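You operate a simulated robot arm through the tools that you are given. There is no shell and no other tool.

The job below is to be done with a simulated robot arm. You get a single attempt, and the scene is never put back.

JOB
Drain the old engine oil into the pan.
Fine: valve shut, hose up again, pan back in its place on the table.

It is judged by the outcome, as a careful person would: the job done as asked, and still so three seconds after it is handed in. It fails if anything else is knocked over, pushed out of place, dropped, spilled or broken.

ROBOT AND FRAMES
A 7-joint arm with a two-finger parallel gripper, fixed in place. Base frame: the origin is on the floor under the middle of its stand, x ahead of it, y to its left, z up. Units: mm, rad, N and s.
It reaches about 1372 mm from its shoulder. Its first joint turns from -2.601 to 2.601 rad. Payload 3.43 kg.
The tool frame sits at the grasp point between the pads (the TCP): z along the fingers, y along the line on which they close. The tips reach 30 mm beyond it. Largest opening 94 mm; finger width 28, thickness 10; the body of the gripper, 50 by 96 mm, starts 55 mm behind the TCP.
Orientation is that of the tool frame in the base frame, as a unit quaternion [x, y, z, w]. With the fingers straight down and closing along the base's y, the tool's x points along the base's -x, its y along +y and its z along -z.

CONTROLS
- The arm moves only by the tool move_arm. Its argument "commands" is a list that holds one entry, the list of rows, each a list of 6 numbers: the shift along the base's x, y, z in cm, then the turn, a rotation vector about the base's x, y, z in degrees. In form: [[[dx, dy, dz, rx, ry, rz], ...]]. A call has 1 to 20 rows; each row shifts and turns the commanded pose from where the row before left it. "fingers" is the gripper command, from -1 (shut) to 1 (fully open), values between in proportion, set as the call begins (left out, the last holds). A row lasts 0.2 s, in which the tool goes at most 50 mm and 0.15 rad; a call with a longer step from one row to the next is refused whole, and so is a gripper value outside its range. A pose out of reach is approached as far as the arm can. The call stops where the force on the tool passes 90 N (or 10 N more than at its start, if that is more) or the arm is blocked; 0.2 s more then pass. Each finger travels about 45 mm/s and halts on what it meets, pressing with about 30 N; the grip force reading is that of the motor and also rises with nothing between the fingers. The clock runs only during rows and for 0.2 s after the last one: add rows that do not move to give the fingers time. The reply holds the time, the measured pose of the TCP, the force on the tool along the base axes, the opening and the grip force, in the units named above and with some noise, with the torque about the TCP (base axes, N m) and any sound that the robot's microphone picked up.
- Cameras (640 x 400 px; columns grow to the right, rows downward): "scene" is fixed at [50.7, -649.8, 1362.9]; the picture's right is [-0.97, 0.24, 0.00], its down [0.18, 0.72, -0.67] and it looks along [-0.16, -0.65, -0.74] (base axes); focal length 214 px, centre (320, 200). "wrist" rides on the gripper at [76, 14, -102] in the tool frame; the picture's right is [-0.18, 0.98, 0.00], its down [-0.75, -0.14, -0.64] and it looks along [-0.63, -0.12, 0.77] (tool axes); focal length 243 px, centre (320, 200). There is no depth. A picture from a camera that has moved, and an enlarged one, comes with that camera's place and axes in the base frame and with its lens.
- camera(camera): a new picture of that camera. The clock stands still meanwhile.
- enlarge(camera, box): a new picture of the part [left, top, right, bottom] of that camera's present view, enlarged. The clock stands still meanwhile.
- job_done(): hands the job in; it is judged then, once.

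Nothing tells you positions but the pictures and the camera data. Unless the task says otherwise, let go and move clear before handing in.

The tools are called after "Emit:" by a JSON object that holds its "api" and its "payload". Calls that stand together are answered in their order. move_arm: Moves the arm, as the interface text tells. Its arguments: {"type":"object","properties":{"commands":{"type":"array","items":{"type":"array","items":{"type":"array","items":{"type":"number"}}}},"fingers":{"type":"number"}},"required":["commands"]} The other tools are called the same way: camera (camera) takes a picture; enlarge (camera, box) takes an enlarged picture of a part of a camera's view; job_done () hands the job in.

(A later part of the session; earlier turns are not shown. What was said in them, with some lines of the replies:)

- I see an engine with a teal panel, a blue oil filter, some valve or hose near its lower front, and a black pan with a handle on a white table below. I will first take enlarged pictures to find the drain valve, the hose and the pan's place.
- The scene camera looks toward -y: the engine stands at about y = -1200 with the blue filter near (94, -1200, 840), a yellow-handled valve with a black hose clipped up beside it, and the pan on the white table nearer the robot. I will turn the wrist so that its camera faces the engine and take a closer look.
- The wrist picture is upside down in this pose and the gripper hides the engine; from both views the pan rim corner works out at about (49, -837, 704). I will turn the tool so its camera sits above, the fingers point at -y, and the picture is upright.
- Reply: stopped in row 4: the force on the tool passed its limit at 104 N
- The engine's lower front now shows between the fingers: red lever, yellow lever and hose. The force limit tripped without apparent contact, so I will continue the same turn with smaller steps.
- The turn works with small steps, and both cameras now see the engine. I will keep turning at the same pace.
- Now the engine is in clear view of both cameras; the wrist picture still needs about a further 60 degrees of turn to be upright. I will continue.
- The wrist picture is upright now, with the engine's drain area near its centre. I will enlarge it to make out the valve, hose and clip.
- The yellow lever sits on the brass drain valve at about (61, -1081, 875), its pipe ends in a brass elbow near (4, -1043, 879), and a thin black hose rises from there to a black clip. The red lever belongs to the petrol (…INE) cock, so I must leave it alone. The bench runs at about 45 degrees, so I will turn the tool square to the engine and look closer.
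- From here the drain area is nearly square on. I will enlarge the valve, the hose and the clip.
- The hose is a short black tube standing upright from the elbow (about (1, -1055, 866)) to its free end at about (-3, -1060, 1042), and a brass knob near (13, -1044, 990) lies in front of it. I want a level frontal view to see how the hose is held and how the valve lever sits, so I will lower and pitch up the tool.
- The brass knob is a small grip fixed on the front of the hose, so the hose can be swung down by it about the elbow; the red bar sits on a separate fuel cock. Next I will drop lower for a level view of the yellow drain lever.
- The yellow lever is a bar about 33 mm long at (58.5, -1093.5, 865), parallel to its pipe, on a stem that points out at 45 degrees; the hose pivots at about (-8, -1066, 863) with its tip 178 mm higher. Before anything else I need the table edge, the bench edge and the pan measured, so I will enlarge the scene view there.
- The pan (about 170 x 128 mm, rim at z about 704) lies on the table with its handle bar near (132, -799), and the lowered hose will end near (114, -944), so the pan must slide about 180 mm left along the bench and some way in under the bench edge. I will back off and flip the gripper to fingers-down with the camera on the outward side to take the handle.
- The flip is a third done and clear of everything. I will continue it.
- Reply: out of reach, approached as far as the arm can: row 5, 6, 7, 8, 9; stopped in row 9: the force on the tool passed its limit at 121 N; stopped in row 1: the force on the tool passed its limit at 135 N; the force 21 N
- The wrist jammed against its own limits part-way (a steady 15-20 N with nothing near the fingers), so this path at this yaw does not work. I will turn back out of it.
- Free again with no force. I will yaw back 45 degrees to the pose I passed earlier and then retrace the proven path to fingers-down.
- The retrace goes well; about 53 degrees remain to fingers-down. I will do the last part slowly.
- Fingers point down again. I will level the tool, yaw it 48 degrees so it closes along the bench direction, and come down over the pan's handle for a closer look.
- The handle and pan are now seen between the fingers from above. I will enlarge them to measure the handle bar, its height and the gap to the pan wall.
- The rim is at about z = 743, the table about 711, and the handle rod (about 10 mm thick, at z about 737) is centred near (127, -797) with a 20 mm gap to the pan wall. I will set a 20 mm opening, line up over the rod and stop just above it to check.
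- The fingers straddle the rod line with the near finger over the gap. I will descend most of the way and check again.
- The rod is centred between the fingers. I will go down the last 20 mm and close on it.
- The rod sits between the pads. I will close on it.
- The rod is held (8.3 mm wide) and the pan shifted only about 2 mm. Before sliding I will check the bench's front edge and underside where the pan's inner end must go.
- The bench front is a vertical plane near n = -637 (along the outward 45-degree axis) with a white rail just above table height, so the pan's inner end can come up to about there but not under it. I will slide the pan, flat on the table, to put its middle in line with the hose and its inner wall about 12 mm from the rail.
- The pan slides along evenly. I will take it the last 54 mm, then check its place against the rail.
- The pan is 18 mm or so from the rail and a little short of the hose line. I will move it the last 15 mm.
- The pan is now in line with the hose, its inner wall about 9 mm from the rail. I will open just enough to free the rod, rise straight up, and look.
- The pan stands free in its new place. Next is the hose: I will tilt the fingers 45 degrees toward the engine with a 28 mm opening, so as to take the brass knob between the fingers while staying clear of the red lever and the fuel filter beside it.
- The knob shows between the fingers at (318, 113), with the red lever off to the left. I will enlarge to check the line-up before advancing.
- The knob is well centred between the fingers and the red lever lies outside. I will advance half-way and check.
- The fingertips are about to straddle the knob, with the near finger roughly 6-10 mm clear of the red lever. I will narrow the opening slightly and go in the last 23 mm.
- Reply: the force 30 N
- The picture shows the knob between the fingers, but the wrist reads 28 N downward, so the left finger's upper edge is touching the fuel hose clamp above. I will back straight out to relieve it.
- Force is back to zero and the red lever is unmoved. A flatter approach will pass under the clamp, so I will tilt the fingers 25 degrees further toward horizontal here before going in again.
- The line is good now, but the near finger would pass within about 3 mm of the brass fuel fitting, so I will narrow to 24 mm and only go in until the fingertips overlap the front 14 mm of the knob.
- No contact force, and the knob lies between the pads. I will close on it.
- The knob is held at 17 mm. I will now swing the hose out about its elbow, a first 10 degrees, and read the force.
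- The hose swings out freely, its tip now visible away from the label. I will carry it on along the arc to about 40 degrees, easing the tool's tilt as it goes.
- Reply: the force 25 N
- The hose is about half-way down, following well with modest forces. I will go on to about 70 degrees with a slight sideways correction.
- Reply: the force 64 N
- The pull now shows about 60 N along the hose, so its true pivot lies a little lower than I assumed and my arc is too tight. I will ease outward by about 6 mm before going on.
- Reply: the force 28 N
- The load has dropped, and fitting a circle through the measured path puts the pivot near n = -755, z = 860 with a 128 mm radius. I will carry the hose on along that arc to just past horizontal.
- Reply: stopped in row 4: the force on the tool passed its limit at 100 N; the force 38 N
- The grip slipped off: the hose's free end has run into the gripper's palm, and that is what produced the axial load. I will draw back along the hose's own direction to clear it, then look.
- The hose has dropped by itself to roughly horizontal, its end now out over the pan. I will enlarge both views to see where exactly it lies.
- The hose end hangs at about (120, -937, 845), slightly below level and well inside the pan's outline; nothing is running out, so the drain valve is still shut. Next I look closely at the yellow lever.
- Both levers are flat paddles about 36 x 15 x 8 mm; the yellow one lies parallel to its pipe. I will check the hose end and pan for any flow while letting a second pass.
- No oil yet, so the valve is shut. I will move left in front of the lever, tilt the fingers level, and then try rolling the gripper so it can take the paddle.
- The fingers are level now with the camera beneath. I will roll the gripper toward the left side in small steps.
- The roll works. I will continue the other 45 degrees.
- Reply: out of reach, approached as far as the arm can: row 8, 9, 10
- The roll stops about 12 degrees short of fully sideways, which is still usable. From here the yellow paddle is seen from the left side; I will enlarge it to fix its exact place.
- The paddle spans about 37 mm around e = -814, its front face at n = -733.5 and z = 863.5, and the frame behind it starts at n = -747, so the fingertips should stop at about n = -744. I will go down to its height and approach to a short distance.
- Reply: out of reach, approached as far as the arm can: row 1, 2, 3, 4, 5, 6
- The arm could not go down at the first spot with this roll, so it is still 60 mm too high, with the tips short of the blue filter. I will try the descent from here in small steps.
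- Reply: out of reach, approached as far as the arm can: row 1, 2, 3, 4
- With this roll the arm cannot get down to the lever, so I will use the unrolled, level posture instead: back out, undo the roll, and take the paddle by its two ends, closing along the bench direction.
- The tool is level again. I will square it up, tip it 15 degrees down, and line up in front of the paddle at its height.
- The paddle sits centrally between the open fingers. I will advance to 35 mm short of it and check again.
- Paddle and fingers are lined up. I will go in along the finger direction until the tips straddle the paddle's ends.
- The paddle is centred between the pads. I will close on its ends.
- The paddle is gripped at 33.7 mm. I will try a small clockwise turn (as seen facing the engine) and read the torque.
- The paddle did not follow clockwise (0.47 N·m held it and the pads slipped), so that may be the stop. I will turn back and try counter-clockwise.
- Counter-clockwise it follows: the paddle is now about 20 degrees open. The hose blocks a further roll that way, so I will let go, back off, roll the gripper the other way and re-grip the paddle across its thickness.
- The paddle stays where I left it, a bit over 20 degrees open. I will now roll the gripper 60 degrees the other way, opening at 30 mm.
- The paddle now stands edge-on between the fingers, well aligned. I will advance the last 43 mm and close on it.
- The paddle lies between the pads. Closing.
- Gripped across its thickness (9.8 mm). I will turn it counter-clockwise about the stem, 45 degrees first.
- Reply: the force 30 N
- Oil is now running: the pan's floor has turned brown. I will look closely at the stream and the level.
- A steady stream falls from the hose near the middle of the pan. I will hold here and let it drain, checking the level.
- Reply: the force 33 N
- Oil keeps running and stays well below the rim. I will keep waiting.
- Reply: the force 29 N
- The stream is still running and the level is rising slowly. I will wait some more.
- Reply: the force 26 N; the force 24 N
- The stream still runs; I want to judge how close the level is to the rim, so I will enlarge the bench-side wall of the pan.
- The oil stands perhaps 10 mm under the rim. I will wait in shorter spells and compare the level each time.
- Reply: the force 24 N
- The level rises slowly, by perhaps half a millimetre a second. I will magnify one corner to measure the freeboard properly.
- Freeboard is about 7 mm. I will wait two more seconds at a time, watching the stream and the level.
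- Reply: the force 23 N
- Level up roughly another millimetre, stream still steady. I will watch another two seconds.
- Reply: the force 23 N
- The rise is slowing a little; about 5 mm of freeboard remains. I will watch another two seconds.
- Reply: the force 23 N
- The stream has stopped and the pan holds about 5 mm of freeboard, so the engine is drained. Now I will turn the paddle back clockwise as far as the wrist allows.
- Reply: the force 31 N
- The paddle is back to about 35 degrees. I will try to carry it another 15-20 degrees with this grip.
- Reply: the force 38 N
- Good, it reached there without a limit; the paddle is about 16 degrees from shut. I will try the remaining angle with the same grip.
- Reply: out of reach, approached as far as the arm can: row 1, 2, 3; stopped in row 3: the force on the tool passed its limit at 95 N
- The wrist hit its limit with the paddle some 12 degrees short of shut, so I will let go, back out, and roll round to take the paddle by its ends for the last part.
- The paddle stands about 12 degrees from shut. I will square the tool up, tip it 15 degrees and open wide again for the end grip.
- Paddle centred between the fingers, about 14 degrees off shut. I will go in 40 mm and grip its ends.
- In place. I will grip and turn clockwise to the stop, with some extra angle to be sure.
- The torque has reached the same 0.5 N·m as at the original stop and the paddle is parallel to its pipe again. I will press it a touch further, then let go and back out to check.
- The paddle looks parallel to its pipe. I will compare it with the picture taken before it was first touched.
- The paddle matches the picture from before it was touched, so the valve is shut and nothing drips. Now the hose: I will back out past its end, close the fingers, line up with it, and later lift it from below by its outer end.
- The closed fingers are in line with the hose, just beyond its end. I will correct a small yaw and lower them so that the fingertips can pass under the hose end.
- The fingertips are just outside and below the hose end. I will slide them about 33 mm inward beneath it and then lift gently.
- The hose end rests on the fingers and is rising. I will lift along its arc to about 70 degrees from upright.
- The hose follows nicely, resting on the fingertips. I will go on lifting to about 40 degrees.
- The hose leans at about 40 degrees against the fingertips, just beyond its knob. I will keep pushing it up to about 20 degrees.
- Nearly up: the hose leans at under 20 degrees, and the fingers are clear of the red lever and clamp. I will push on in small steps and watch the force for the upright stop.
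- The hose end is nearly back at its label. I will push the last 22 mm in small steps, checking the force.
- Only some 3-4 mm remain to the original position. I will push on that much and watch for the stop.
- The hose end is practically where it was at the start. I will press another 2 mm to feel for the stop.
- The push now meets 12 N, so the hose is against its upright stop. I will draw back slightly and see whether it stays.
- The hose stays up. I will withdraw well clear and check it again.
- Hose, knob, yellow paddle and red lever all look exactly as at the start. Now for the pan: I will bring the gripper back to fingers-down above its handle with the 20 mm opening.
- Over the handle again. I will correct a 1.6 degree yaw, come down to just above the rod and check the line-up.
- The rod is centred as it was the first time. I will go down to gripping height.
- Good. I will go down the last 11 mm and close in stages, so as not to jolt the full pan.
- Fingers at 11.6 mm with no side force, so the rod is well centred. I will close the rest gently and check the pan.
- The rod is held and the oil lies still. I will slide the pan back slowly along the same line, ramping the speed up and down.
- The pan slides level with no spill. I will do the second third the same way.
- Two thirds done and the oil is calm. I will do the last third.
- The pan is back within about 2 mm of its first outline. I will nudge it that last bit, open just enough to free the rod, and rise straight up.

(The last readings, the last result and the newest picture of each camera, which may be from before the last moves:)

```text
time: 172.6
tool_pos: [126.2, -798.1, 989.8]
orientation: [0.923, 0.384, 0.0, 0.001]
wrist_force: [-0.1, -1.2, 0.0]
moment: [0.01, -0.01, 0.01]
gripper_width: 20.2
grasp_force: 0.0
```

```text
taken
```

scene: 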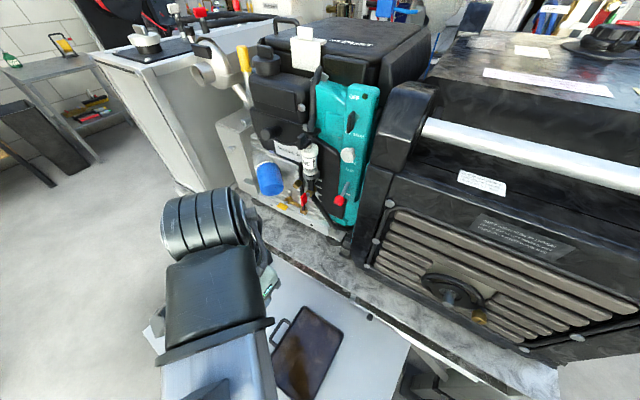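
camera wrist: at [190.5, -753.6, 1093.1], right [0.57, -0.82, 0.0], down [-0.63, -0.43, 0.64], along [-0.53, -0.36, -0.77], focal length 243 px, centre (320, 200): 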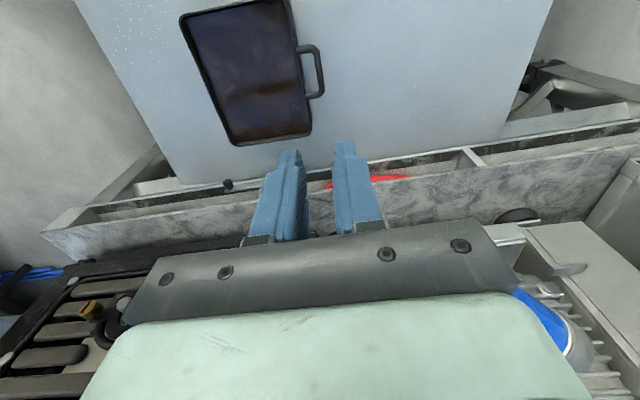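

The pan stands free at its old place. I will move the arm up and aside to get a full last look.

Emit:
{"api": "move_arm", "payload": {"commands": [[[1, 1, 2, 0, 0, 0], [2, 1.5, 2, 0, 0, 0], [2.5, 1.5, 2, 0, 0, 0], [2.5, 1.5, 2, 0, 0, 0], [2.5, 1.5, 2, 0, 0, 0], [2.5, 1.5, 1, 0, 0, 0], [2.5, 1, 0, 0, 0, 0], [2.5, 1, 0, 0, 0, 0], [0, 0, 0, 0, 0, 0]]]}}

Emit:
{"api": "camera", "payload": {"camera": "scene"}}

Emit:
{"api": "enlarge", "payload": {"camera": "scene", "box": [250, 290, 360, 400]}}

Emit:
{"api": "enlarge", "payload": {"camera": "scene", "box": [260, 130, 360, 230]}}

Emit:
{"api": "enlarge", "payload": {"camera": "scene", "box": [200, 200, 340, 320]}}

```text
time: 174.6
tool_pos: [306.5, -691.5, 1098.8]
orientation: [0.924, 0.383, 0.0, 0.001]
wrist_force: [-0.9, -0.7, 0.3]
moment: [0.0, -0.04, -0.01]
gripper_width: 20.2
grasp_force: 0.1
```

```text
taken
```

scene: 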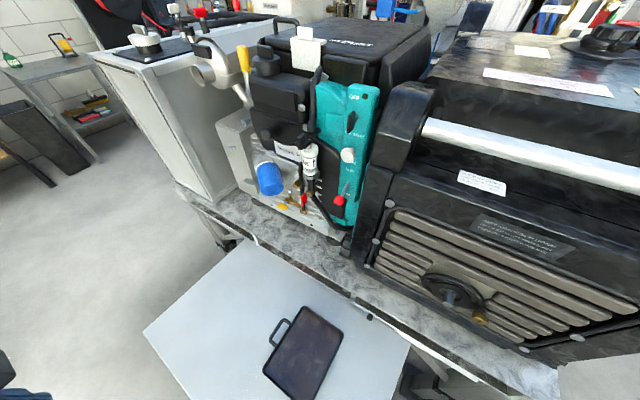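

```text
3.64 times, centred on (305, 345) of scene
camera zoom: at [50.7, -649.8, 1362.9], right [-0.97, 0.24, 0.0], down [0.18, 0.72, -0.67], along [-0.16, -0.65, -0.74], focal length 780 px, centre (374, -327)
```

zoom: 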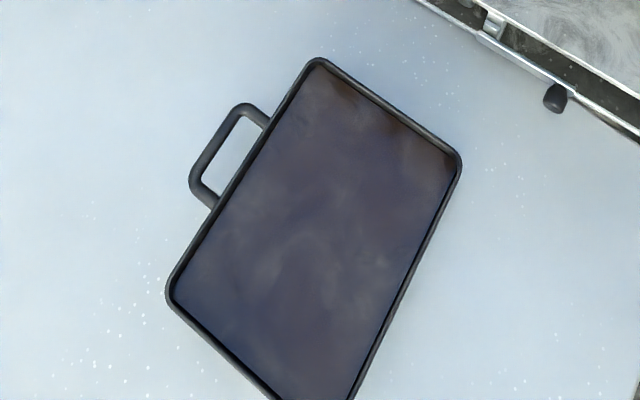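

```text
4.00 times, centred on (310, 180) of scene
camera zoom: at [50.7, -649.8, 1362.9], right [-0.97, 0.24, 0.0], down [0.18, 0.72, -0.67], along [-0.16, -0.65, -0.74], focal length 858 px, centre (360, 280)
```

zoom: 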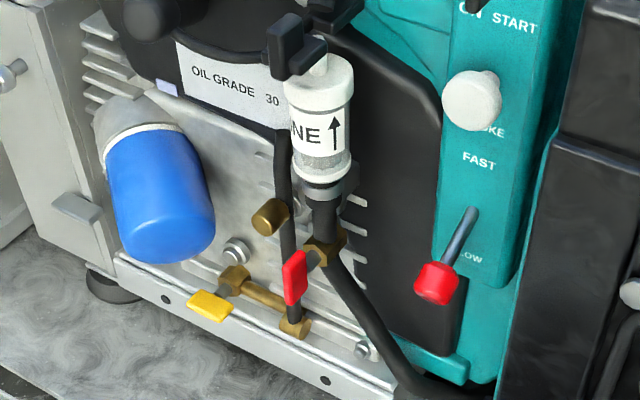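

```text
3.33 times, centred on (270, 260) of scene
camera zoom: at [50.7, -649.8, 1362.9], right [-0.97, 0.24, 0.0], down [0.18, 0.72, -0.67], along [-0.16, -0.65, -0.74], focal length 715 px, centre (487, 0)
```

zoom: 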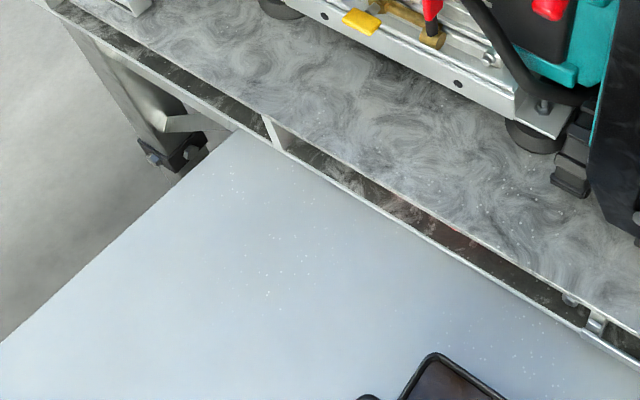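

The pan, full of the old oil, stands on its original outline, and the table and bench show no spills. The hose is upright, the yellow valve is shut as at the start, the red lever is unmoved, and the arm is clear. I am handing the job in.

Emit:
{"api": "job_done", "payload": {}}

```text
The job is handed in.
```

The old engine oil is drained into the pan, and everything is back as you asked. I have handed the job in; I haven't been told how it was judged.

- **Oil:** I let it run until the stream stopped on its own. The oil came to about 5 mm below the pan's rim. I saw no spills on the table or bench in the last pictures.
- **Valve:** the yellow drain lever is shut, turned back to its stop and matching the picture from before I touched it.
- **Hose:** it is upright against its stop again and stayed there after I let go.
- **Pan:** I slid it back along the table to within about 2 mm of where it started.

Two things did not go cleanly:

- **Fuel hose clamp:** while reaching for the hose, a finger pressed on something just above it, most likely the fuel hose clamp, with about 28 N. I backed off straight away, and the hose and the red fuel lever look unchanged.
- **Hose drop:** while I was lowering the drain hose, the gripper slipped off its knob. The hose then dropped the last part of the way on its own. The valve was still shut, so nothing came out.
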